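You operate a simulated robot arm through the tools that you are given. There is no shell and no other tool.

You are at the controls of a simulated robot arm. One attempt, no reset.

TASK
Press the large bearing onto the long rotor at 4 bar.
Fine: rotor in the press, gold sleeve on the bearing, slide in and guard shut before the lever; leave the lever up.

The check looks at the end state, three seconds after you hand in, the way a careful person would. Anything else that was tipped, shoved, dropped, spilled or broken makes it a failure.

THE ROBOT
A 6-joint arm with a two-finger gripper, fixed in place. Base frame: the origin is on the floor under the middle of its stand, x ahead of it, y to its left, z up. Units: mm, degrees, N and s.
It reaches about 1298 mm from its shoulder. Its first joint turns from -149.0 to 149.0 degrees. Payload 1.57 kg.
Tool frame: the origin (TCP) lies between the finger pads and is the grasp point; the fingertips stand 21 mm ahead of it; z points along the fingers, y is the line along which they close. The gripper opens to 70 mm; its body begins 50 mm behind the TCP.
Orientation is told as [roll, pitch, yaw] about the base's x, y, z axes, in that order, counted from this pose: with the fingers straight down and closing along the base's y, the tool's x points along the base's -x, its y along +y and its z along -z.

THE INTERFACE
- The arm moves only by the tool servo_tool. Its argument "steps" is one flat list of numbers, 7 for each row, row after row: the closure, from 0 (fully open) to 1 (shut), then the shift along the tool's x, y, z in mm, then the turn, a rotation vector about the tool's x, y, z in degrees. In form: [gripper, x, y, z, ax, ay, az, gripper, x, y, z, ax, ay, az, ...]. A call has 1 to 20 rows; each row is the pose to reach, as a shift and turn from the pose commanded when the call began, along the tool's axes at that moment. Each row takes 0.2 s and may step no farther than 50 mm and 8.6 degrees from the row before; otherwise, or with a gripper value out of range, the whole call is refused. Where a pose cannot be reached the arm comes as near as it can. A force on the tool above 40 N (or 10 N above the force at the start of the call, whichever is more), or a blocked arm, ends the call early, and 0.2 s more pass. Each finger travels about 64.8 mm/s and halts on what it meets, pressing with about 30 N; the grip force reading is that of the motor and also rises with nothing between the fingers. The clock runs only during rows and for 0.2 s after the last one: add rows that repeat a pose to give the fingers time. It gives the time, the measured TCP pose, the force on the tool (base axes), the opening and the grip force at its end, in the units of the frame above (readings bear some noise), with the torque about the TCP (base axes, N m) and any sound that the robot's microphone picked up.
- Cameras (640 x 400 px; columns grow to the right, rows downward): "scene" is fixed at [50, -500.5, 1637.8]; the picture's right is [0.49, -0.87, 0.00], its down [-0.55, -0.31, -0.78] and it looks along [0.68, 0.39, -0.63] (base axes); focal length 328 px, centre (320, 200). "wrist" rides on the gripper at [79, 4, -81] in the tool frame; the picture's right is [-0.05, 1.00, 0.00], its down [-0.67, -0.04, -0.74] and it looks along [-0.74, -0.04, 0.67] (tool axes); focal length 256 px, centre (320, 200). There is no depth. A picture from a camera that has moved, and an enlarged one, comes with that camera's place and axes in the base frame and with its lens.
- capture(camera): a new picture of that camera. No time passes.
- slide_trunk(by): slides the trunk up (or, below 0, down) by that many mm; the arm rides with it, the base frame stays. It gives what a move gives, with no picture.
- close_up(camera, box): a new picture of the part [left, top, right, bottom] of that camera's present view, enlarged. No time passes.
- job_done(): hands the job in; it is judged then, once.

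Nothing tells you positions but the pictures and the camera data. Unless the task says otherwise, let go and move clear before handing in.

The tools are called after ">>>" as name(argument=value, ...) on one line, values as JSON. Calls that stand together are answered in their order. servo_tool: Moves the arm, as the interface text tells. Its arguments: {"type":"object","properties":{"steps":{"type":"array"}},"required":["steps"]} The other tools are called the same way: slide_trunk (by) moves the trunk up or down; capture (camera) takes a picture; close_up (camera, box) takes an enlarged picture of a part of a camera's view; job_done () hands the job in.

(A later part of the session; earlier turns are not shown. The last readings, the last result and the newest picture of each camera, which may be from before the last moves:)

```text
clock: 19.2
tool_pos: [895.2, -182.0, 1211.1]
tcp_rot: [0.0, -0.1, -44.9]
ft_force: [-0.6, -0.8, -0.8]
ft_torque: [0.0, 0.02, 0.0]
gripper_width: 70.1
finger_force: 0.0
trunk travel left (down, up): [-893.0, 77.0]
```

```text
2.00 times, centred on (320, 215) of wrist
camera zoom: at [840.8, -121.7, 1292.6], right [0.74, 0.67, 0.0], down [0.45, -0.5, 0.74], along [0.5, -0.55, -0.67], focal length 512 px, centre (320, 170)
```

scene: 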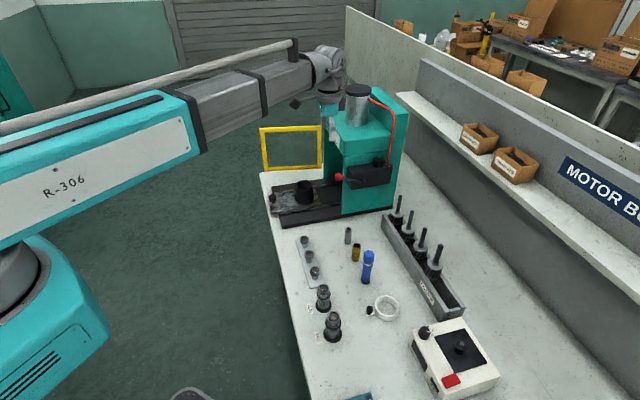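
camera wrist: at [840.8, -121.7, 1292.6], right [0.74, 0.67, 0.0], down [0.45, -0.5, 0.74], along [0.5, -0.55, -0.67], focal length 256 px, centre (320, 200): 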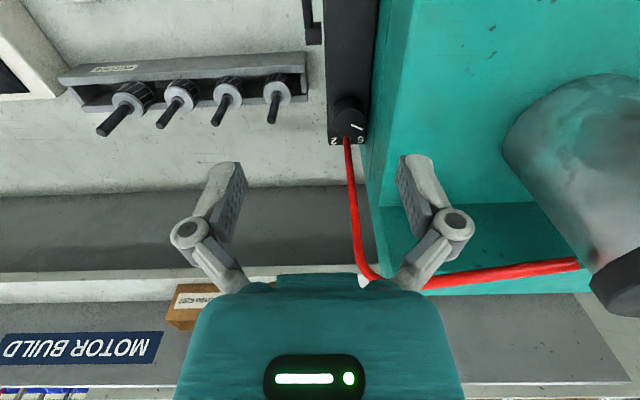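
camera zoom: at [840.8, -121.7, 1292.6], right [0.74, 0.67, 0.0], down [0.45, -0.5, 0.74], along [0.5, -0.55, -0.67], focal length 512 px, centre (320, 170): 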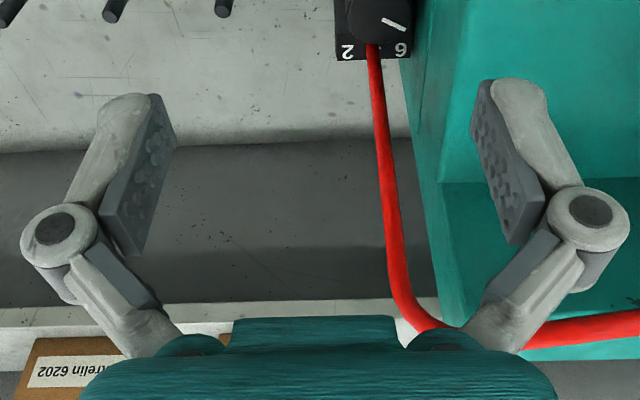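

The scale around the knob shows 2–4–6 on its far side, with the pointer currently ~57° past "4" toward the wall; the gauge needle is at 0. The knob is tight against the wall and hose, so I'll test how the wrist can tilt before choosing a grip.

>>> servo_tool(steps=[0, 0, 0, 0, 8, 0, 0, 0, 0, 0, 0, 8, 0, 0])

>>> servo_tool(steps=[0, 0, 0, 0, -8, 0, 0, 0, 0, 0, 0, -8, 0, 0])

>>> servo_tool(steps=[0, 0, 0, 0, 0, 8, 0, 0, 0, 0, 0, 0, 8, 0])

>>> servo_tool(steps=[0, 0, 0, 0, 0, -8, 0, 0, 0, 0, 0, 0, -8, 0])

```text
clock: 19.8
tool_pos: [894.4, -180.5, 1213.3]
tcp_rot: [-8.0, 0.0, -45.0]
ft_force: [0.0, -0.2, 0.5]
ft_torque: [-0.01, 0.0, 0.01]
gripper_width: 69.9
finger_force: 0.1
trunk travel left (down, up): [-893.0, 77.0]
```

```text
clock: 20.4
tool_pos: [895.5, -179.4, 1210.7]
tcp_rot: [0.0, 0.0, -45.1]
ft_force: [-0.1, -0.5, 0.0]
ft_torque: [0.01, 0.0, -0.01]
gripper_width: 69.9
finger_force: 0.2
trunk travel left (down, up): [-893.0, 77.0]
```

```text
clock: 21.0
tool_pos: [894.3, -179.3, 1213.9]
tcp_rot: [0.0, 8.1, -45.1]
ft_force: [0.7, -0.7, 1.0]
ft_torque: [-0.02, 0.04, 0.0]
gripper_width: 70.0
finger_force: 0.1
trunk travel left (down, up): [-893.0, 77.0]
```

```text
clock: 21.6
tool_pos: [895.5, -178.2, 1211.0]
tcp_rot: [-0.1, 0.1, -45.0]
ft_force: [0.3, 0.5, 0.8]
ft_torque: [0.02, 0.0, 0.01]
gripper_width: 69.6
finger_force: 0.1
trunk travel left (down, up): [-893.0, 77.0]
```

The wrist can tilt freely (its centre sits ~280 mm above the TCP). I'll grip the regulator knob from the open side with the tool tilted ~60°, avoiding wall and hose: first back off sideways and yaw to −135°.

>>> servo_tool(steps=[0, 0, -45, 0, 0, 0, 0, 0, 0, -60, 0, 0, 0, 8, 0, 0, -60, 0, 0, 0, 16, 0, 0, -60, 0, 0, 0, 24, 0, 0, -60, 0, 0, 0, 32, 0, 0, -60, 0, 0, 0, 40, 0, 0, -60, 0, 0, 0, 48, 0, 0, -60, 0, 0, 0, 56, 0, 0, -60, 0, 0, 0, 64, 0, 0, -60, 0, 0, 0, 72, 0, 0, -60, 0, 0, 0, 80, 0, 0, -60, 0, 0, 0, 88, 0, 0, -60, 0, 0, 0, 90])

>>> capture(camera="wrist")

>>> capture(camera="scene")

```text
clock: 24.4
tool_pos: [852.6, -221.8, 1211.3]
tcp_rot: [-0.1, -0.1, -135.1]
ft_force: [0.0, -0.3, 0.1]
ft_torque: [0.03, 0.0, 0.01]
gripper_width: 70.0
finger_force: 0.0
trunk travel left (down, up): [-893.0, 77.0]
```

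```text
taken
camera wrist: at [911.3, -168.0, 1293.0], right [0.67, -0.74, 0.0], down [-0.5, -0.45, 0.74], along [-0.56, -0.5, -0.67], focal length 256 px, centre (320, 200)
```

wrist: 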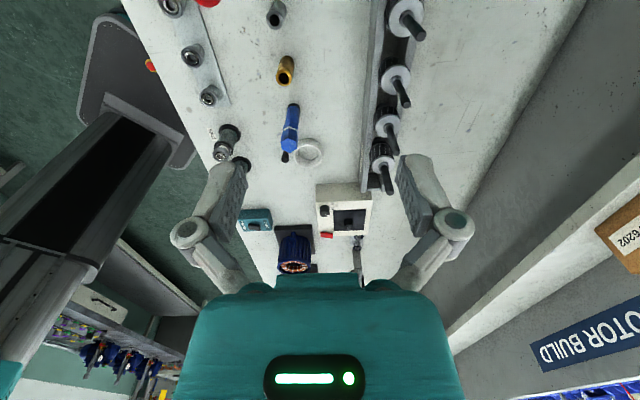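

```text
taken
```

scene: 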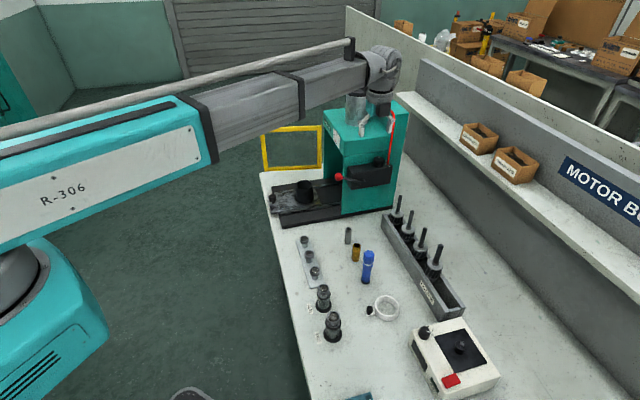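

Yaw reached. Now tilt the tool 60° toward the knob, letting the TCP rise with the wrist arc.

>>> servo_tool(steps=[0, 0, 0, -2.4, 0, 7.5, 0, 0, 0, 0, -9.5, 0, 15, 0, 0, 0, 0, -21.3, 0, 22.5, 0, 0, 0, 0, -37.5, 0, 30, 0, 0, 0, 0, -57.9, 0, 37.5, 0, 0, 0, 0, -82, 0, 45, 0, 0, 0, 0, -109.5, 0, 52.5, 0, 0, 0, 0, -140, 0, 60, 0])

>>> capture(camera="wrist")

>>> capture(camera="scene")

```text
clock: 26.2
tool_pos: [850.0, -221.3, 1306.4]
tcp_rot: [0.0, 60.1, -135.0]
ft_force: [-0.3, -0.5, -0.1]
ft_torque: [0.0, 0.03, 0.0]
gripper_width: 70.3
finger_force: 0.0
out of reach, approached as far as the arm can: row 2, 3, 4, 5, 6, 7, 8
trunk travel left (down, up): [-893.0, 77.0]
```

```text
taken
camera wrist: at [831.3, -245.1, 1414.9], right [0.69, -0.72, -0.05], down [-0.72, -0.67, -0.21], along [0.12, 0.18, -0.98], focal length 256 px, centre (320, 200)
```

wrist: 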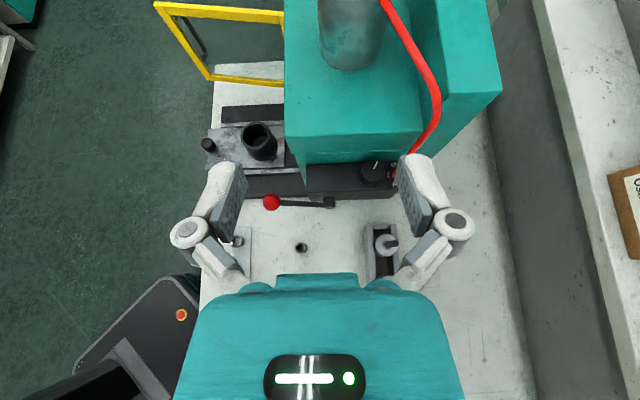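

```text
taken
```

scene: 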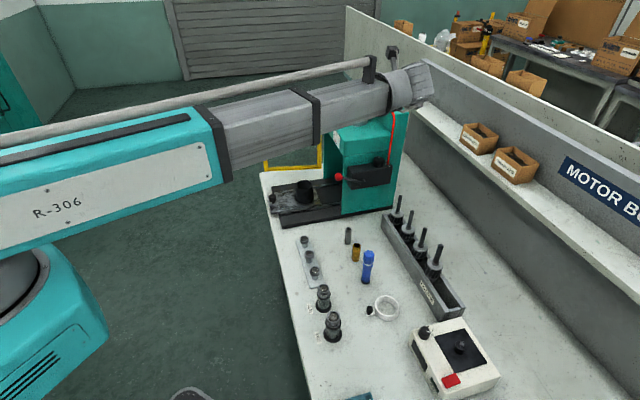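

The tilt worked well; the camera now looks straight down over the press. Let me zoom on the knob and scale from here.

>>> close_up(camera="wrist", box=[345, 145, 425, 195])

>>> close_up(camera="wrist", box=[150, 0, 520, 270])

```text
8.00 times, centred on (385, 170) of wrist
camera zoom: at [831.3, -245.1, 1414.9], right [0.69, -0.72, -0.05], down [-0.72, -0.67, -0.21], along [0.12, 0.18, -0.98], focal length 2048 px, centre (-200, 440)
```

zoom: 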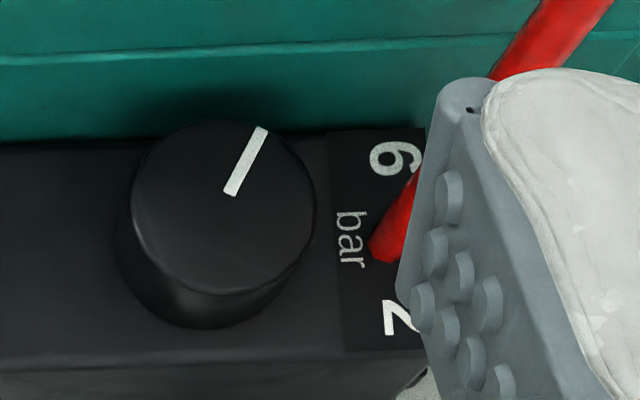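

```text
1.48 times, centred on (335, 135) of wrist
camera zoom: at [831.3, -245.1, 1414.9], right [0.69, -0.72, -0.05], down [-0.72, -0.67, -0.21], along [0.12, 0.18, -0.98], focal length 379 px, centre (298, 296)
```

zoom: 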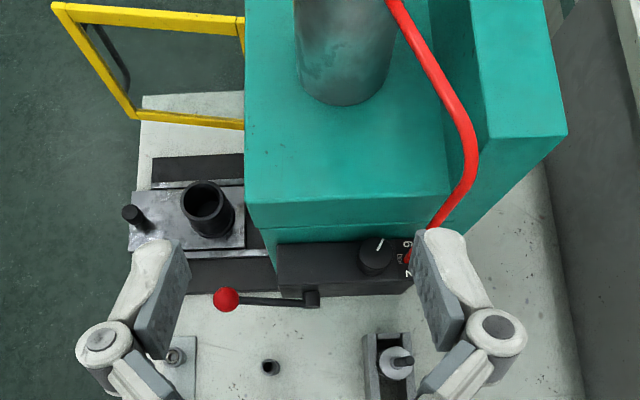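

I'll align with the knob in e (shift +62 along tool y) and lower the trunk so the fingers are level with the knob, still 85 mm clear of it.

>>> servo_tool(steps=[0, 0, 32, 0, 0, 0, 0, 0, 0, 64, 0, 0, 0, 0])

>>> slide_trunk(by=-200)

>>> capture(camera="wrist")

>>> capture(camera="scene")

```text
clock: 26.8
tool_pos: [897.9, -266.7, 1304.4]
tcp_rot: [0.0, 60.0, -135.0]
ft_force: [0.5, 0.4, 0.4]
ft_torque: [-0.01, -0.01, -0.01]
gripper_width: 70.1
finger_force: 0.1
trunk travel left (down, up): [-893.0, 77.0]
```

```text
clock: 29.0
tool_pos: [896.4, -266.1, 1105.6]
tcp_rot: [0.0, 60.1, -135.0]
ft_force: [1.2, 0.1, -0.6]
ft_torque: [0.03, 0.0, 0.0]
gripper_width: 69.8
finger_force: 0.1
trunk travel left (down, up): [-693.0, 277.0]
```

```text
taken
camera wrist: at [877.8, -289.9, 1214.6], right [0.69, -0.72, -0.05], down [-0.72, -0.67, -0.21], along [0.12, 0.17, -0.98], focal length 256 px, centre (320, 200)
```

wrist: 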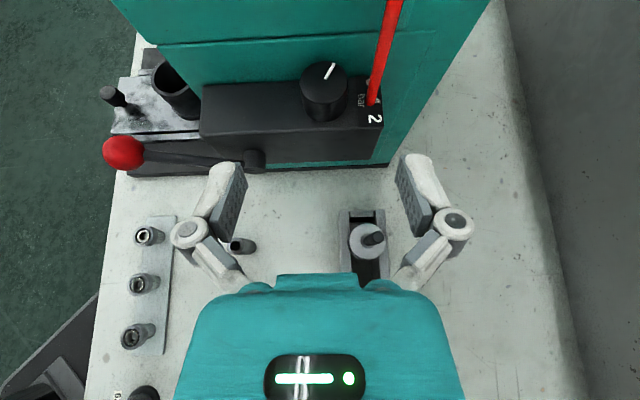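

```text
taken
```

scene: 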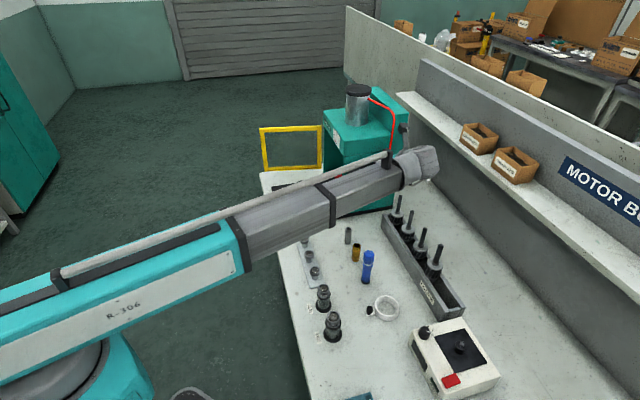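

>>> close_up(camera="wrist", box=[270, 40, 410, 140])

>>> close_up(camera="scene", box=[325, 120, 365, 145])

```text
4.00 times, centred on (340, 90) of wrist
camera zoom: at [877.8, -289.9, 1214.6], right [0.69, -0.72, -0.05], down [-0.72, -0.67, -0.21], along [0.12, 0.17, -0.98], focal length 1024 px, centre (240, 640)
```

zoom: 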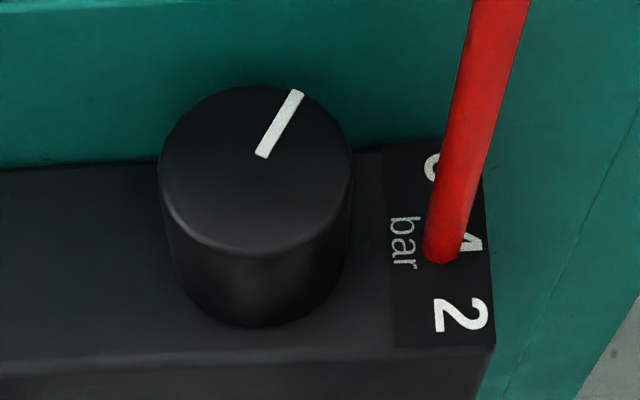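

```text
16.00 times, centred on (345, 132) of scene
camera zoom: at [50.0, -500.5, 1637.8], right [0.49, -0.87, 0.0], down [-0.55, -0.31, -0.78], along [0.68, 0.39, -0.63], focal length 5251 px, centre (-80, 1280)
```

zoom: 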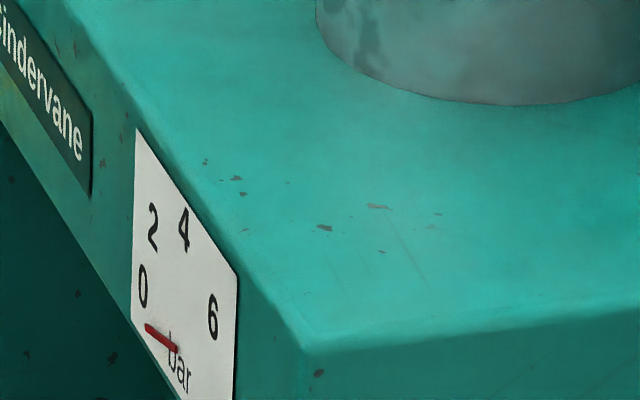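

>>> close_up(camera="wrist", box=[385, 140, 485, 240])

>>> close_up(camera="scene", box=[340, 130, 450, 200])

```text
4.00 times, centred on (435, 190) of wrist
camera zoom: at [877.8, -289.9, 1214.6], right [0.69, -0.72, -0.05], down [-0.72, -0.67, -0.21], along [0.12, 0.17, -0.98], focal length 1024 px, centre (-140, 240)
```

zoom: 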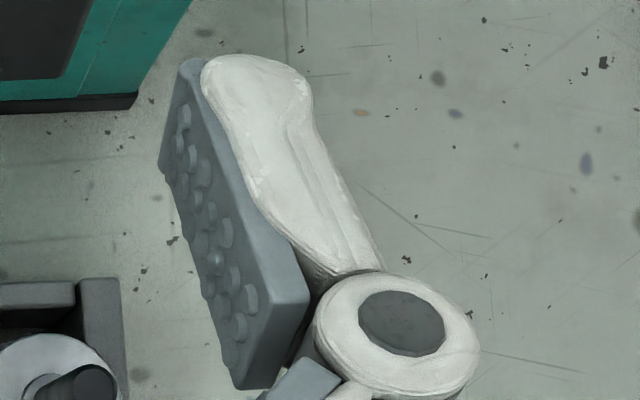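

```text
5.71 times, centred on (395, 165) of scene
camera zoom: at [50.0, -500.5, 1637.8], right [0.49, -0.87, 0.0], down [-0.55, -0.31, -0.78], along [0.68, 0.39, -0.63], focal length 1875 px, centre (-109, 400)
```

zoom: 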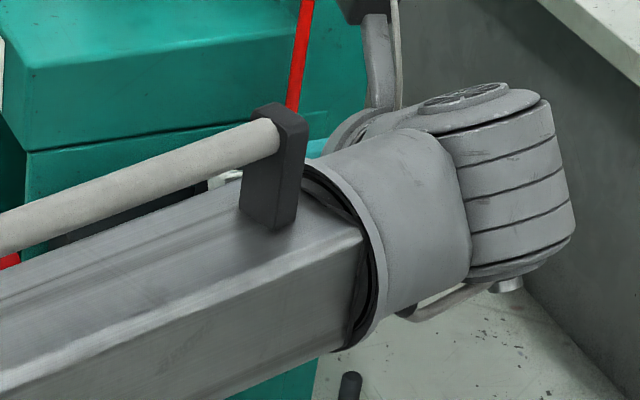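

Knob is centred at about e≈823/f≈531 in bench axes, top z≈1060. I'll lower to knob height, narrow the opening to ~37 mm and yaw 10° so the far finger clears the hose.

>>> slide_trunk(by=-44)

>>> servo_tool(steps=[0.47, 0, 0, 0, -4.33, 0, 2.5, 0.47, 6, -5, 10, -8.66, 0, 5, 0.47, 11, -10, 19, -8.66, 0, 5, 0.47, 11, -10, 19, -8.66, 0, 5])

>>> capture(camera="wrist")

>>> close_up(camera="wrist", box=[220, 40, 440, 200])

```text
clock: 29.8
tool_pos: [897.5, -265.4, 1061.2]
tcp_rot: [0.1, 60.1, -135.0]
ft_force: [0.0, 0.0, 0.3]
ft_torque: [-0.01, -0.01, -0.02]
gripper_width: 69.9
finger_force: 0.0
trunk travel left (down, up): [-649.0, 321.0]
```

```text
clock: 30.8
tool_pos: [906.6, -242.4, 1060.9]
tcp_rot: [0.0, 60.2, -145.1]
ft_force: [-0.1, -0.7, 0.9]
ft_torque: [0.02, -0.03, 0.01]
gripper_width: 37.2
finger_force: 0.2
trunk travel left (down, up): [-649.0, 321.0]
```

```text
taken
camera wrist: at [883.3, -262.8, 1170.4], right [0.55, -0.83, -0.05], down [-0.82, -0.53, -0.21], along [0.15, 0.15, -0.98], focal length 256 px, centre (320, 200)
```

wrist: 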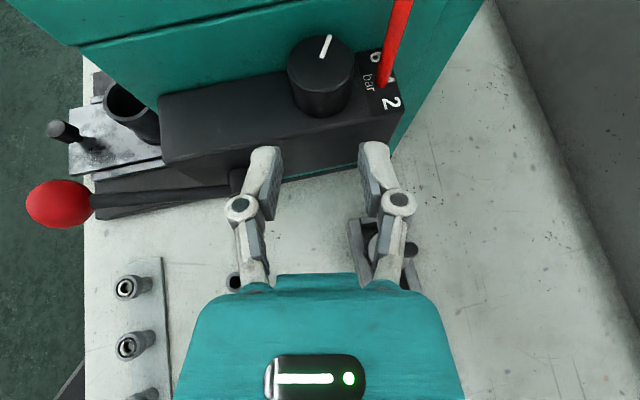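

```text
2.50 times, centred on (330, 120) of wrist
camera zoom: at [883.3, -262.8, 1170.4], right [0.55, -0.83, -0.05], down [-0.82, -0.53, -0.21], along [0.15, 0.15, -0.98], focal length 640 px, centre (295, 400)
```

zoom: 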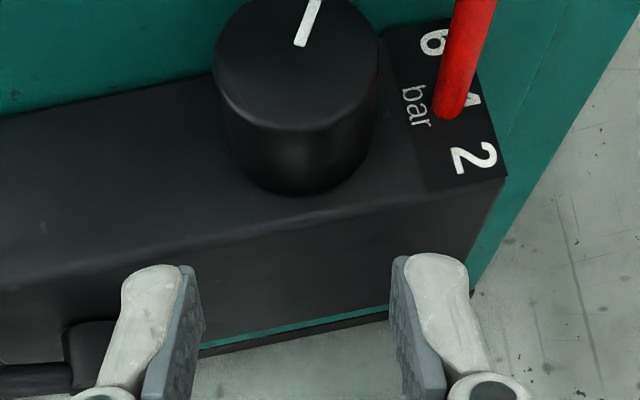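

Fingers are lined up with the knob and clear of the hose. Moving forward 47 mm to straddle the knob, then checking before closing.

>>> servo_tool(steps=[0.47, 8, 0.3, 14, 0, 0, 0, 0.47, 16, 0.5, 28, 0, 0, 0, 0.47, 23.7, 0.8, 41, 0, 0, 0])

>>> capture(camera="wrist")

>>> close_up(camera="wrist", box=[240, 100, 420, 230])

```text
clock: 31.6
tool_pos: [945.8, -215.3, 1061.8]
tcp_rot: [0.0, 60.2, -145.1]
ft_force: [-0.3, -0.3, -0.8]
ft_torque: [0.01, -0.02, 0.01]
gripper_width: 37.1
finger_force: 0.1
trunk travel left (down, up): [-649.0, 321.0]
```

```text
taken
camera wrist: at [921.3, -237.4, 1170.6], right [0.55, -0.83, -0.05], down [-0.82, -0.53, -0.21], along [0.15, 0.15, -0.98], focal length 256 px, centre (320, 200)
```

wrist: 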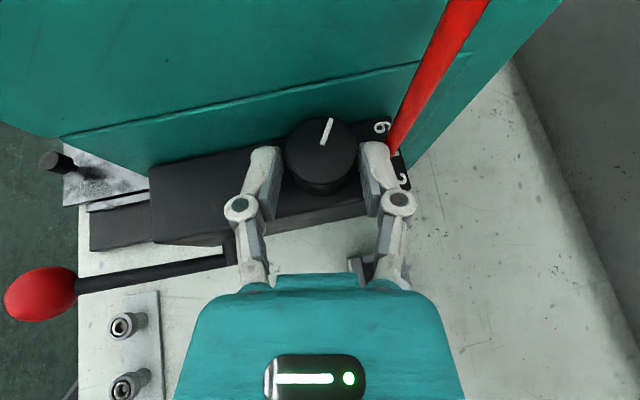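

```text
3.08 times, centred on (330, 165) of wrist
camera zoom: at [921.3, -237.4, 1170.6], right [0.55, -0.83, -0.05], down [-0.82, -0.53, -0.21], along [0.15, 0.15, -0.98], focal length 788 px, centre (289, 308)
```

zoom: 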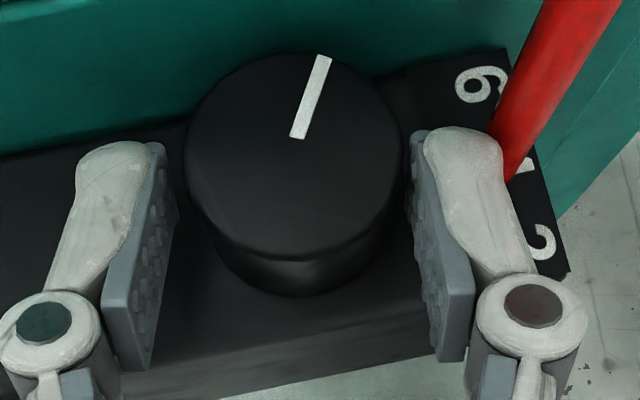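

Nicely straddled. I'll nudge 3 mm forward and close on the knob.

>>> servo_tool(steps=[0.47, 1.5, 1, 2.6, 0, 0, 0, 0.6, 1.5, 1, 2.6, 0, 0, 0, 0.6, 1.5, 1, 2.6, 0, 0, 0, 0.6, 1.5, 1, 2.6, 0, 0, 0])

>>> close_up(camera="wrist", box=[240, 100, 420, 230])

```text
clock: 32.6
tool_pos: [947.6, -215.9, 1062.2]
tcp_rot: [0.0, 60.1, -145.0]
ft_force: [-1.5, 1.9, -1.3]
ft_torque: [-0.1, 0.14, 0.05]
gripper_width: 33.3
finger_force: 31.9
trunk travel left (down, up): [-649.0, 321.0]
```

```text
3.08 times, centred on (330, 165) of wrist
camera zoom: at [924.1, -236.4, 1170.6], right [0.55, -0.83, -0.05], down [-0.82, -0.53, -0.21], along [0.15, 0.15, -0.98], focal length 788 px, centre (289, 308)
```

zoom: 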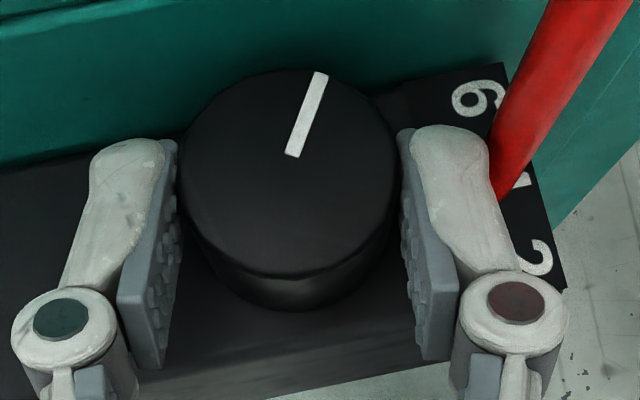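

Gripped at 33 mm. I'll test-turn the knob 20° clockwise (toward the "6/4" side) about its own axis and watch pointer and gauge.

>>> servo_tool(steps=[0.6, 0, -0.96, 0, -4.33, 0, 2.5, 0.6, 0.1, -1.91, 0.15, -8.66, 0, 5, 0.6, 0.2, -2.85, 0.3, -13, 0, 7.5, 0.6, 0.3, -3.76, 0.6, -17.3, 0, 10])

>>> close_up(camera="wrist", box=[240, 100, 420, 230])

>>> close_up(camera="scene", box=[325, 120, 365, 145])

```text
clock: 33.6
tool_pos: [945.9, -212.2, 1060.8]
tcp_rot: [0.0, 60.1, -165.1]
ft_force: [-9.5, 6.6, -6.1]
ft_torque: [-0.33, -0.03, 0.12]
gripper_width: 33.1
finger_force: 32.1
trunk travel left (down, up): [-649.0, 321.0]
```

```text
3.08 times, centred on (330, 165) of wrist
camera zoom: at [916.4, -223.1, 1170.7], right [0.23, -0.97, -0.05], down [-0.95, -0.22, -0.21], along [0.19, 0.09, -0.98], focal length 788 px, centre (289, 308)
```

zoom: 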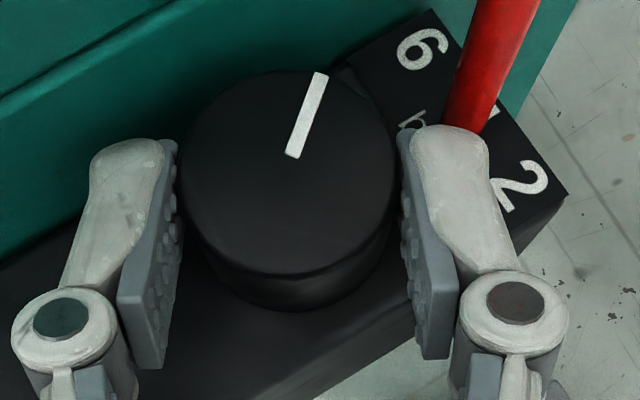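

```text
16.00 times, centred on (345, 132) of scene
camera zoom: at [50.0, -500.5, 1637.8], right [0.49, -0.87, 0.0], down [-0.55, -0.31, -0.78], along [0.68, 0.39, -0.63], focal length 5251 px, centre (-80, 1280)
```

zoom: 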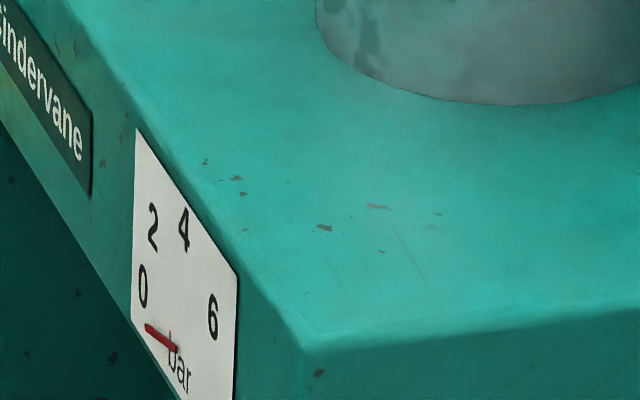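

The knob turned 20° with the grip; the gauge still reads 0 (it evidently shows pressure only when actuated), so the knob scale is the reference. I'll release, swing back 25°, and regrip.

>>> servo_tool(steps=[0.47, 0, 0, 0, 0, 0, 0, 0.47, 0, 0, 0, 0, 0, 0, 0.47, 0.05, 1.2, 0.1, 5.4, 0, -3.1, 0.47, 0.15, 2.4, 0.2, 10.8, 0, -6.25, 0.47, 0.3, 3.5, 0.5, 16.2, 0, -9.4, 0.47, 0.5, 4.65, 0.9, 21.65, 0, -12.5, 0.47, 0.5, 4.65, 0.9, 21.65, 0, -12.5])

>>> close_up(camera="wrist", box=[240, 100, 420, 230])

```text
clock: 35.2
tool_pos: [949.3, -214.8, 1060.8]
tcp_rot: [-0.1, 60.3, -139.8]
ft_force: [-0.8, -0.9, 0.7]
ft_torque: [-0.01, 0.03, 0.02]
gripper_width: 37.0
finger_force: 0.1
trunk travel left (down, up): [-649.0, 321.0]
```

```text
3.08 times, centred on (330, 165) of wrist
camera zoom: at [927.2, -238.7, 1170.6], right [0.62, -0.78, -0.05], down [-0.77, -0.6, -0.21], along [0.13, 0.17, -0.98], focal length 788 px, centre (289, 308)
```

zoom: 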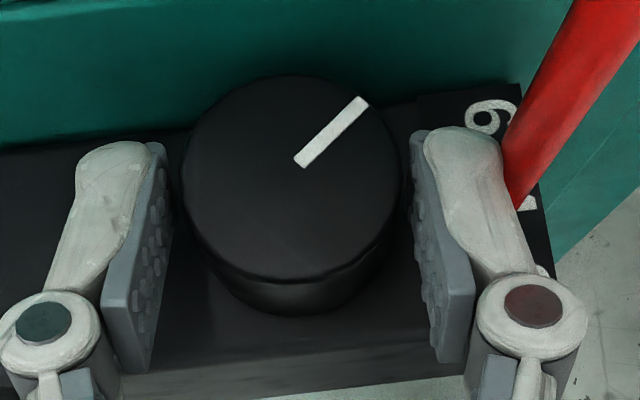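

Regrip and turn another 30° clockwise.

>>> servo_tool(steps=[0.6, 0, 0, 0, 0, 0, 0, 0.6, 0, 0, 0, 0, 0, 0, 0.6, 0, 0, 0, 0, 0, 0, 0.6, 0.03, -1.15, 0.05, -5.2, 0, 3, 0.6, 0.12, -2.29, 0.2, -10.4, 0, 6, 0.6, 0.27, -3.4, 0.47, -15.6, 0, 9, 0.6, 0.48, -4.47, 0.82, -20.8, 0, 12, 0.6, 0.74, -5.5, 1.28, -26, 0, 15])

>>> capture(camera="wrist")

>>> close_up(camera="wrist", box=[240, 60, 420, 190])

>>> close_up(camera="scene", box=[325, 120, 365, 145])

```text
clock: 37.0
tool_pos: [945.9, -211.0, 1060.5]
tcp_rot: [0.0, 60.1, -170.0]
ft_force: [-5.7, 6.1, -4.3]
ft_torque: [-0.5, 0.27, 0.1]
gripper_width: 33.0
finger_force: 31.9
trunk travel left (down, up): [-649.0, 321.0]
```

```text
taken
camera wrist: at [915.9, -219.2, 1170.8], right [0.15, -0.99, -0.05], down [-0.97, -0.13, -0.21], along [0.2, 0.08, -0.98], focal length 256 px, centre (320, 200)
```

wrist: 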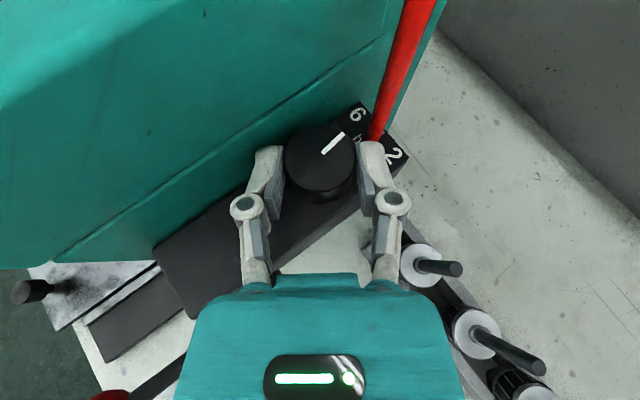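

```text
3.08 times, centred on (330, 125) of wrist
camera zoom: at [915.9, -219.2, 1170.8], right [0.15, -0.99, -0.05], down [-0.97, -0.13, -0.21], along [0.2, 0.08, -0.98], focal length 788 px, centre (289, 431)
```

zoom: 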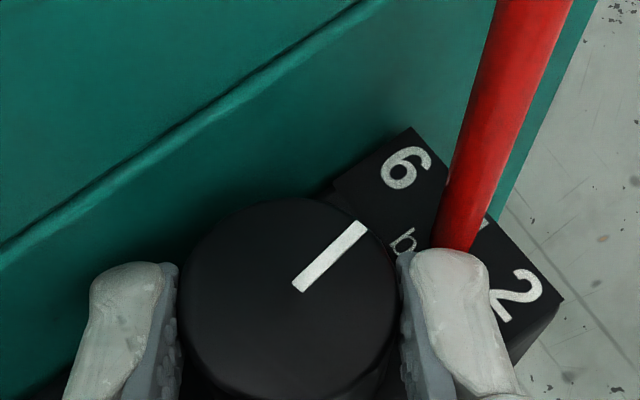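

```text
16.00 times, centred on (345, 132) of scene
camera zoom: at [50.0, -500.5, 1637.8], right [0.49, -0.87, 0.0], down [-0.55, -0.31, -0.78], along [0.68, 0.39, -0.63], focal length 5251 px, centre (-80, 1280)
```

zoom: 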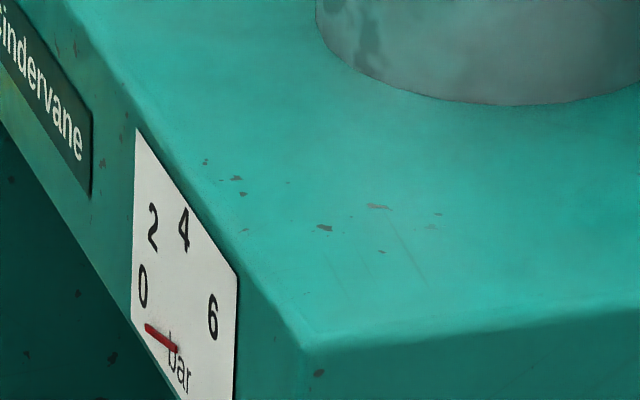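

Pointer is now about 9° short of "4". I'll regrip from further back and make the last fine turn.

>>> servo_tool(steps=[0.47, 0, 0, 0, 0, 0, 0, 0.47, 0, 0, 0, 0, 0, 0, 0.47, 0.05, 1.2, 0.1, 5.4, 0, -3.1, 0.47, 0.15, 2.4, 0.2, 10.8, 0, -6.25, 0.47, 0.3, 3.7, 0.55, 17.3, 0, -10, 0.47, 0.3, 3.7, 0.55, 17.3, 0, -10])

>>> close_up(camera="wrist", box=[240, 80, 440, 205])

```text
clock: 38.4
tool_pos: [948.0, -215.7, 1061.0]
tcp_rot: [0.0, 60.1, -150.0]
ft_force: [-0.4, 0.3, 0.1]
ft_torque: [-0.01, 0.04, 0.02]
gripper_width: 37.3
finger_force: 0.1
trunk travel left (down, up): [-649.0, 321.0]
```

```text
3.20 times, centred on (340, 142) of wrist
camera zoom: at [922.0, -233.6, 1170.7], right [0.48, -0.88, -0.05], down [-0.86, -0.46, -0.21], along [0.16, 0.14, -0.98], focal length 819 px, centre (256, 384)
```

zoom: 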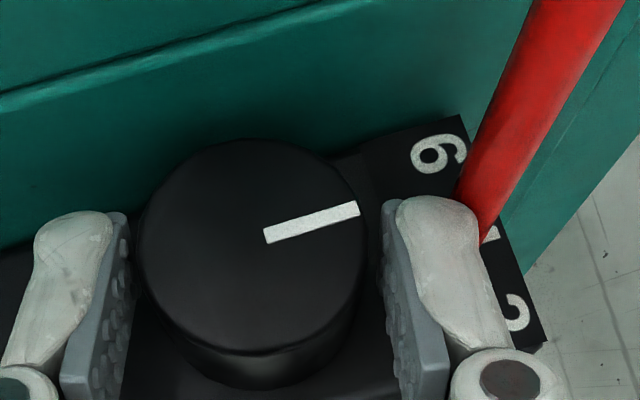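

The pointer now reads right at "4" (it appears to have settled ~9° further on release). I'll back the gripper off to get an unobstructed look.

>>> servo_tool(steps=[0.47, -10, 0, -17.3, 0, 0, 0, 0.47, -20, 0, -34.6, 0, 0, 0, 0.47, -30, 0, -52, 0, 0, 0])

>>> capture(camera="wrist")

>>> close_up(camera="wrist", box=[280, 0, 440, 100])

>>> close_up(camera="scene", box=[365, 145, 400, 170])

```text
clock: 39.2
tool_pos: [893.3, -244.4, 1061.4]
tcp_rot: [0.0, 60.4, -149.9]
ft_force: [-0.2, 0.2, -0.2]
ft_torque: [0.02, 0.0, 0.0]
gripper_width: 37.2
finger_force: 0.0
trunk travel left (down, up): [-649.0, 321.0]
```

```text
taken
camera wrist: at [869.0, -262.4, 1170.9], right [0.48, -0.88, -0.05], down [-0.86, -0.46, -0.21], along [0.16, 0.14, -0.98], focal length 256 px, centre (320, 200)
```

wrist: 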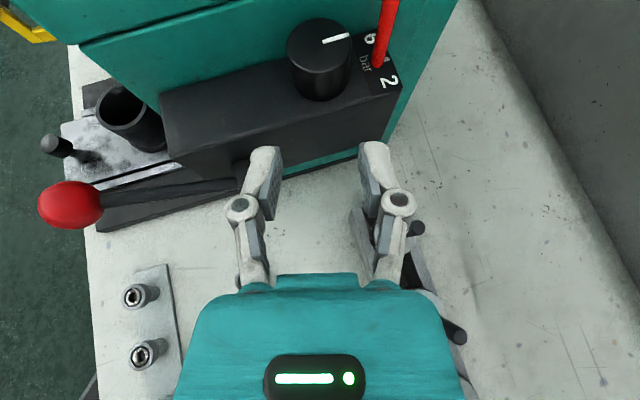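

```text
4.00 times, centred on (360, 50) of wrist
camera zoom: at [869.0, -262.4, 1170.9], right [0.48, -0.88, -0.05], down [-0.86, -0.46, -0.21], along [0.16, 0.14, -0.98], focal length 1024 px, centre (160, 800)
```

zoom: 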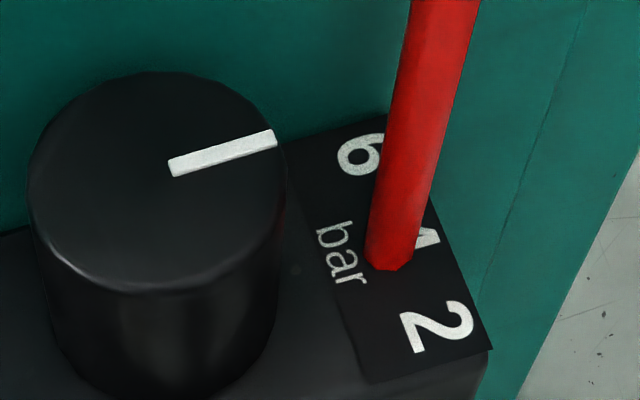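

```text
16.00 times, centred on (382, 158) of scene
camera zoom: at [50.0, -500.5, 1637.8], right [0.49, -0.87, 0.0], down [-0.55, -0.31, -0.78], along [0.68, 0.39, -0.63], focal length 5251 px, centre (-680, 880)
```

zoom: 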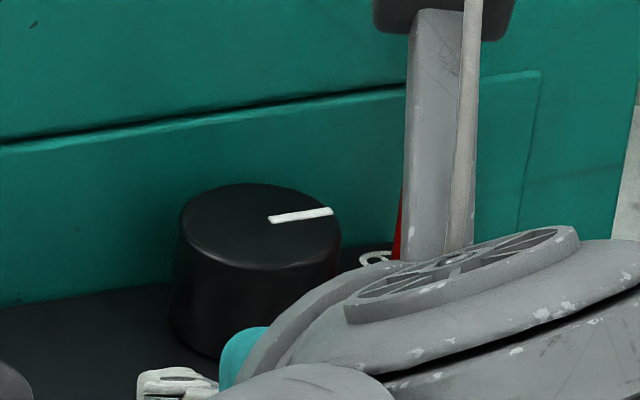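

>>> close_up(camera="wrist", box=[316, 20, 404, 75])

>>> close_up(camera="scene", box=[374, 150, 394, 162])

```text
7.27 times, centred on (360, 48) of wrist
camera zoom: at [869.0, -262.4, 1170.9], right [0.48, -0.88, -0.05], down [-0.86, -0.46, -0.21], along [0.16, 0.14, -0.98], focal length 1862 px, centre (29, 1309)
```

zoom: 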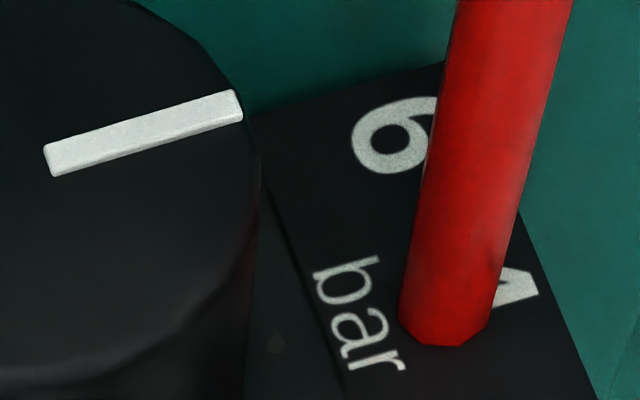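

```text
16.00 times, centred on (384, 156) of scene
camera zoom: at [50.0, -500.5, 1637.8], right [0.49, -0.87, 0.0], down [-0.55, -0.31, -0.78], along [0.68, 0.39, -0.63], focal length 5251 px, centre (-704, 904)
```

zoom: 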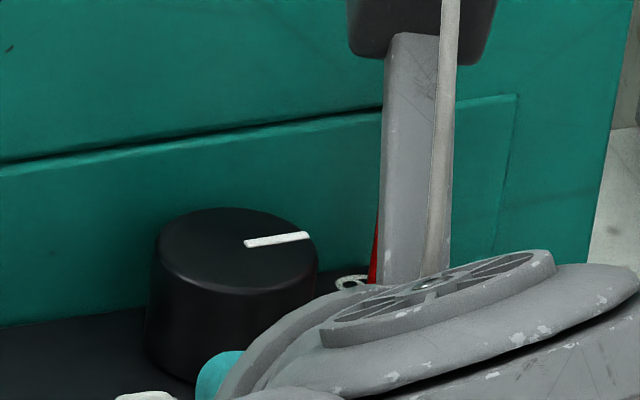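

The pointer sits on "4" along the box axis, so the regulator is set. Now I'll raise the trunk, straighten the tool and go back to yaw −45° for handling the rotor.

>>> slide_trunk(by=200)

>>> servo_tool(steps=[0.2, -17.9, 0, 10.3, 0, -7.5, 0, 0, -34.1, 0, 19.7, 0, -15, 0, 0, -48.2, 0, 27.9, 0, -22.5, 0, 0, -60.2, 0, 34.8, 0, -30, 0, 0, -69.7, 0, 40.3, 0, -37.5, 0, 0, -76.6, 0, 44.3, 0, -45, 0, 0, -80.9, 0, 46.7, 0, -52.5, 0, 0, -82.3, 0, 47.5, 0, -60, 0])

>>> servo_tool(steps=[0, 0, 0, 0, 0, 0, -8, 0, 0, 0, 0, 0, 0, -16, 0, 0, 0, 0, 0, 0, -24, 0, 0, 0, 0, 0, 0, -32, 0, 0, 0, 0, 0, 0, -40, 0, 0, 0, 0, 0, 0, -48, 0, 0, 0, 0, 0, 0, -56, 0, 0, 0, 0, 0, 0, -64, 0, 0, 0, 0, 0, 0, -72, 0, 0, 0, 0, 0, 0, -80, 0, 0, 0, 0, 0, 0, -88, 0, 0, 0, 0, 0, 0, -96, 0, 0, 0, 0, 0, 0, -104, 0, 0, 0, 0, 0, 0, -105])

>>> capture(camera="wrist")

```text
clock: 41.4
tool_pos: [894.9, -244.1, 1261.3]
tcp_rot: [-0.1, 60.2, -150.1]
ft_force: [-0.4, -0.2, 0.4]
ft_torque: [0.02, 0.02, 0.02]
gripper_width: 37.2
finger_force: 0.1
trunk travel left (down, up): [-849.0, 121.0]
```

```text
clock: 43.2
tool_pos: [894.8, -242.4, 1167.6]
tcp_rot: [-0.1, 0.1, -150.0]
ft_force: [1.0, 1.1, 0.6]
ft_torque: [0.03, -0.01, 0.01]
gripper_width: 69.8
finger_force: 0.1
trunk travel left (down, up): [-849.0, 121.0]
```

```text
clock: 46.2
tool_pos: [894.6, -243.1, 1167.9]
tcp_rot: [0.2, 0.0, -44.8]
ft_force: [0.7, -0.3, -0.3]
ft_torque: [-0.02, -0.01, -0.03]
gripper_width: 69.9
finger_force: 0.0
trunk travel left (down, up): [-849.0, 121.0]
```

```text
taken
camera wrist: at [839.8, -184.3, 1249.0], right [0.74, 0.67, 0.0], down [0.44, -0.5, 0.75], along [0.5, -0.55, -0.67], focal length 256 px, centre (320, 200)
```

wrist: 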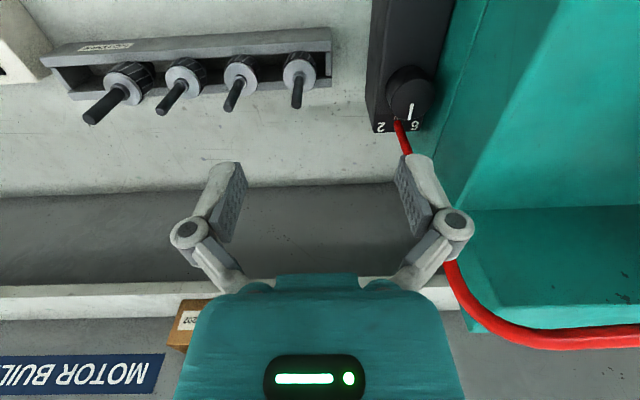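

Regulator pointer confirmed at "4" from this side too. Moving over the long rotor (R4).

>>> servo_tool(steps=[0, -10, -45, 0, 0, 0, 0, 0, -20, -90, 0, 0, 0, 0, 0, -30, -135, 0, 0, 0, 0, 0, -40, -180, 0, 0, 0, 0, 0, -50, -225, 0, 0, 0, 0, 0, -64, -270, 0, 0, 0, 0, 0, -64, -270, 0, 0, 0, 0])

>>> slide_trunk(by=-100)

>>> capture(camera="wrist")

>>> close_up(camera="wrist", box=[240, 0, 400, 120])

```text
clock: 47.8
tool_pos: [753.4, -478.6, 1168.1]
tcp_rot: [0.1, 0.0, -45.1]
ft_force: [-0.9, -0.8, 0.3]
ft_torque: [0.02, -0.02, -0.02]
gripper_width: 69.9
finger_force: 0.0
trunk travel left (down, up): [-849.0, 121.0]
```

```text
clock: 49.1
tool_pos: [752.6, -477.7, 1068.0]
tcp_rot: [0.2, 0.0, -44.9]
ft_force: [-0.1, 0.4, 0.1]
ft_torque: [0.01, 0.02, 0.03]
gripper_width: 70.0
finger_force: 0.1
trunk travel left (down, up): [-749.0, 221.0]
```

```text
taken
camera wrist: at [698.5, -418.7, 1149.1], right [0.74, 0.67, 0.0], down [0.44, -0.5, 0.75], along [0.5, -0.55, -0.67], focal length 256 px, centre (320, 200)
```

wrist: 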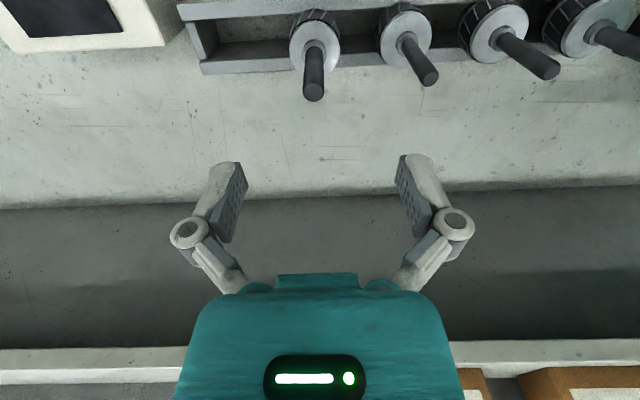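

```text
3.33 times, centred on (320, 60) of wrist
camera zoom: at [698.5, -418.7, 1149.1], right [0.74, 0.67, 0.0], down [0.44, -0.5, 0.75], along [0.5, -0.55, -0.67], focal length 853 px, centre (320, 667)
```

zoom: 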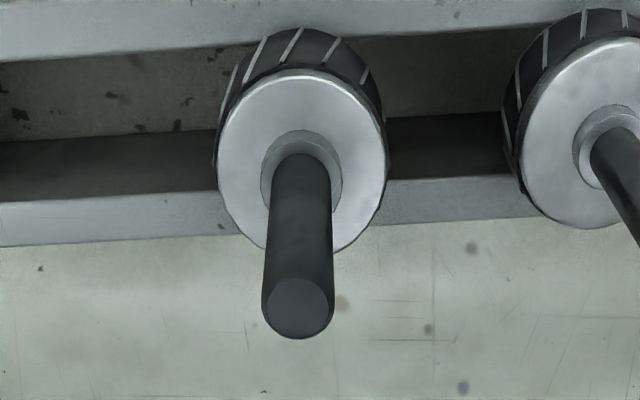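

The shaft tip is 4 mm left of the gripper centre; I'll correct and lower in two stages.

>>> servo_tool(steps=[0.2, 1, -4, 0, 0, 0, 0, 0.2, 1, -4, 0, 0, 0, 0])

>>> slide_trunk(by=-60)

>>> capture(camera="wrist")

>>> close_up(camera="wrist", box=[220, 60, 420, 220])

```text
clock: 49.7
tool_pos: [749.1, -480.5, 1067.6]
tcp_rot: [0.2, 0.0, -45.0]
ft_force: [-0.2, 0.3, -0.4]
ft_torque: [-0.01, -0.01, -0.01]
gripper_width: 56.2
finger_force: 0.1
trunk travel left (down, up): [-749.0, 221.0]
```

```text
clock: 50.7
tool_pos: [750.8, -479.8, 1007.8]
tcp_rot: [0.2, 0.0, -45.0]
ft_force: [0.1, 0.7, -0.2]
ft_torque: [-0.02, -0.01, -0.01]
gripper_width: 56.0
finger_force: 0.1
trunk travel left (down, up): [-689.0, 281.0]
```

```text
taken
camera wrist: at [695.6, -420.9, 1089.1], right [0.74, 0.67, 0.0], down [0.44, -0.5, 0.75], along [0.5, -0.55, -0.67], focal length 256 px, centre (320, 200)
```

wrist: 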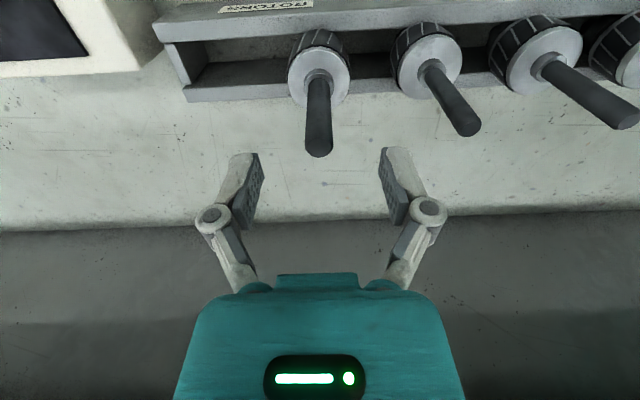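

```text
2.50 times, centred on (320, 140) of wrist
camera zoom: at [695.6, -420.9, 1089.1], right [0.74, 0.67, 0.0], down [0.44, -0.5, 0.75], along [0.5, -0.55, -0.67], focal length 640 px, centre (320, 350)
```

zoom: 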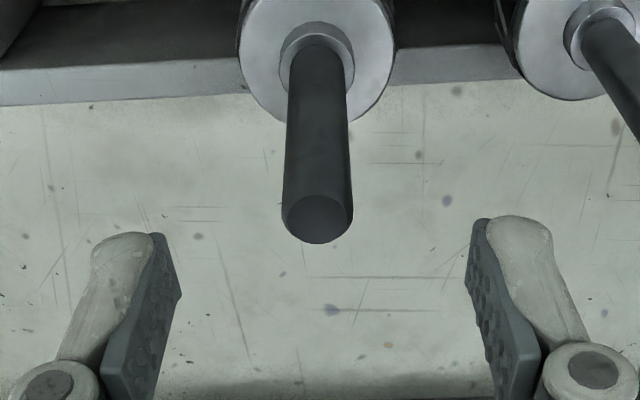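

Shaft is centred between the fingers. Lowering 58 mm and gripping the shaft.

>>> slide_trunk(by=-58)

>>> capture(camera="wrist")

>>> servo_tool(steps=[0.5, 0, 0, 0, 0, 0, 0, 0.85, 0, 0, 0, 0, 0, 0, 0.85, 0, 0, 0, 0, 0, 0, 0.85, 0, 0, 0, 0, 0, 0, 0.85, 0, 0, 0, 0, 0, 0])

>>> capture(camera="wrist")

```text
clock: 51.7
tool_pos: [749.4, -480.0, 949.4]
tcp_rot: [0.3, -0.1, -44.9]
ft_force: [-0.7, -0.3, -0.4]
ft_torque: [0.02, 0.04, 0.01]
gripper_width: 55.9
finger_force: 0.1
trunk travel left (down, up): [-631.0, 339.0]
```

```text
taken
camera wrist: at [695.6, -420.9, 1031.1], right [0.74, 0.67, 0.0], down [0.44, -0.5, 0.75], along [0.5, -0.55, -0.67], focal length 256 px, centre (320, 200)
```

wrist: 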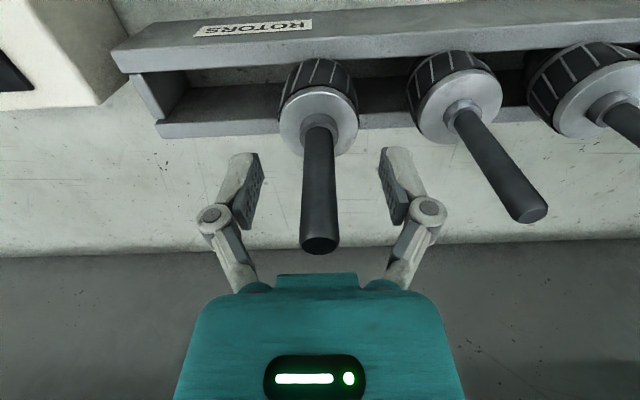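

```text
clock: 52.9
tool_pos: [749.0, -482.0, 948.9]
tcp_rot: [0.2, 0.0, -45.0]
ft_force: [0.1, -1.4, 1.0]
ft_torque: [-0.06, 0.04, 0.07]
gripper_width: 14.4
finger_force: 30.3
trunk travel left (down, up): [-631.0, 339.0]
```

```text
taken
camera wrist: at [695.5, -421.1, 1031.1], right [0.74, 0.67, 0.0], down [0.44, -0.5, 0.75], along [0.5, -0.55, -0.67], focal length 256 px, centre (320, 200)
```

wrist: 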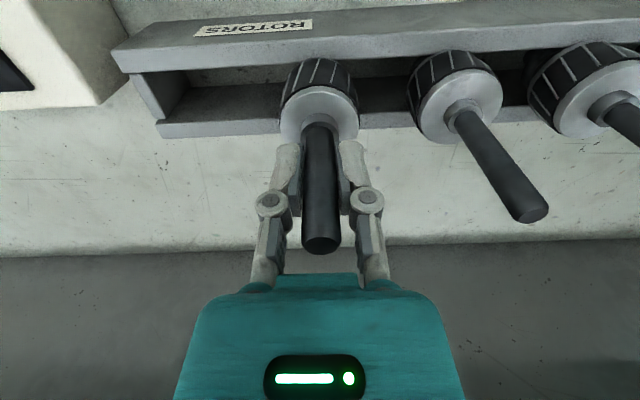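

Gripped the shaft (14.4 mm). Lifting slowly.

>>> slide_trunk(by=30)

>>> capture(camera="wrist")

>>> slide_trunk(by=100)

>>> capture(camera="wrist")

>>> capture(camera="scene")

```text
clock: 53.7
tool_pos: [750.4, -480.5, 979.3]
tcp_rot: [0.2, 0.1, -45.0]
ft_force: [0.7, -0.3, -6.2]
ft_torque: [0.0, 0.03, -0.01]
gripper_width: 14.1
finger_force: 29.8
trunk travel left (down, up): [-661.0, 309.0]
```

```text
taken
camera wrist: at [696.2, -421.2, 1060.6], right [0.74, 0.67, 0.0], down [0.44, -0.5, 0.74], along [0.5, -0.55, -0.67], focal length 256 px, centre (320, 200)
```

wrist: 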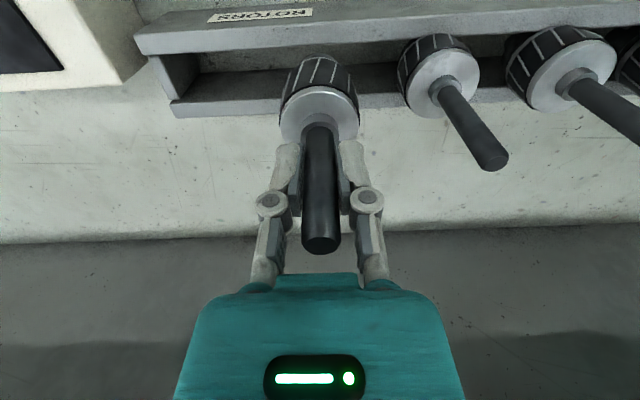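

```text
clock: 55.0
tool_pos: [750.2, -480.0, 1078.4]
tcp_rot: [0.2, 0.1, -45.0]
ft_force: [-1.3, 0.0, -6.0]
ft_torque: [0.01, 0.01, -0.01]
gripper_width: 14.4
finger_force: 30.2
trunk travel left (down, up): [-761.0, 209.0]
```

```text
taken
camera wrist: at [696.2, -421.2, 1160.5], right [0.74, 0.67, 0.0], down [0.44, -0.5, 0.74], along [0.5, -0.55, -0.67], focal length 256 px, centre (320, 200)
```

wrist: 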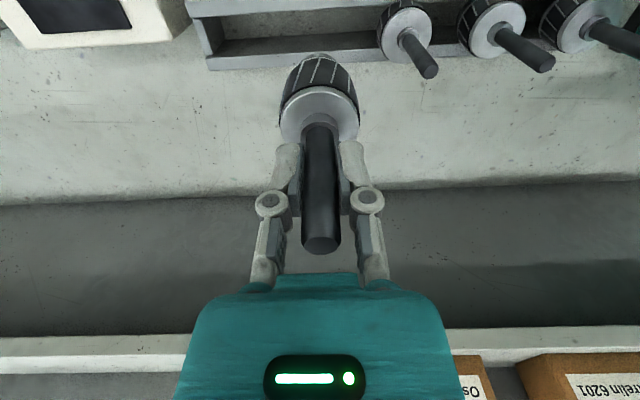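

```text
taken
```

scene: 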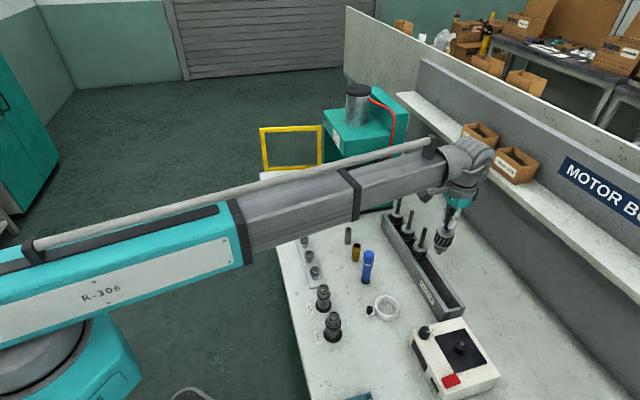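

Rotor is lifted (≈0.6 kg). Zooming in to see its lower part.

>>> close_up(camera="scene", box=[415, 180, 495, 260])

>>> close_up(camera="wrist", box=[230, 30, 410, 270])

```text
5.00 times, centred on (455, 220) of scene
camera zoom: at [50.0, -500.5, 1637.8], right [0.49, -0.87, 0.0], down [-0.55, -0.31, -0.78], along [0.68, 0.39, -0.63], focal length 1641 px, centre (-355, 100)
```

zoom: 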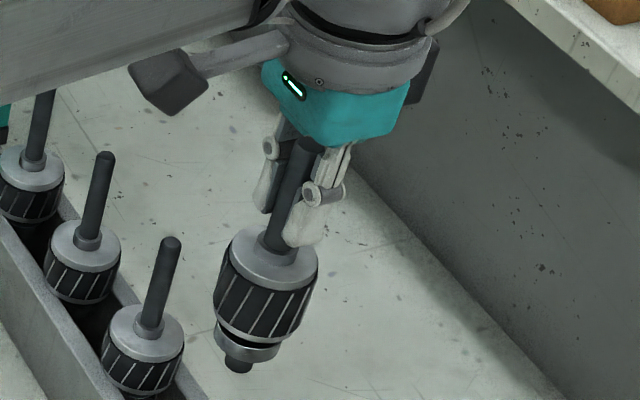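

```text
1.67 times, centred on (320, 150) of wrist
camera zoom: at [696.2, -421.2, 1160.5], right [0.74, 0.67, 0.0], down [0.44, -0.5, 0.74], along [0.5, -0.55, -0.67], focal length 427 px, centre (320, 283)
```

zoom: 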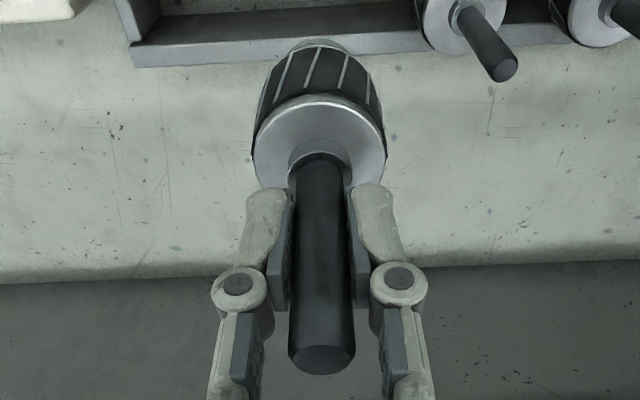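

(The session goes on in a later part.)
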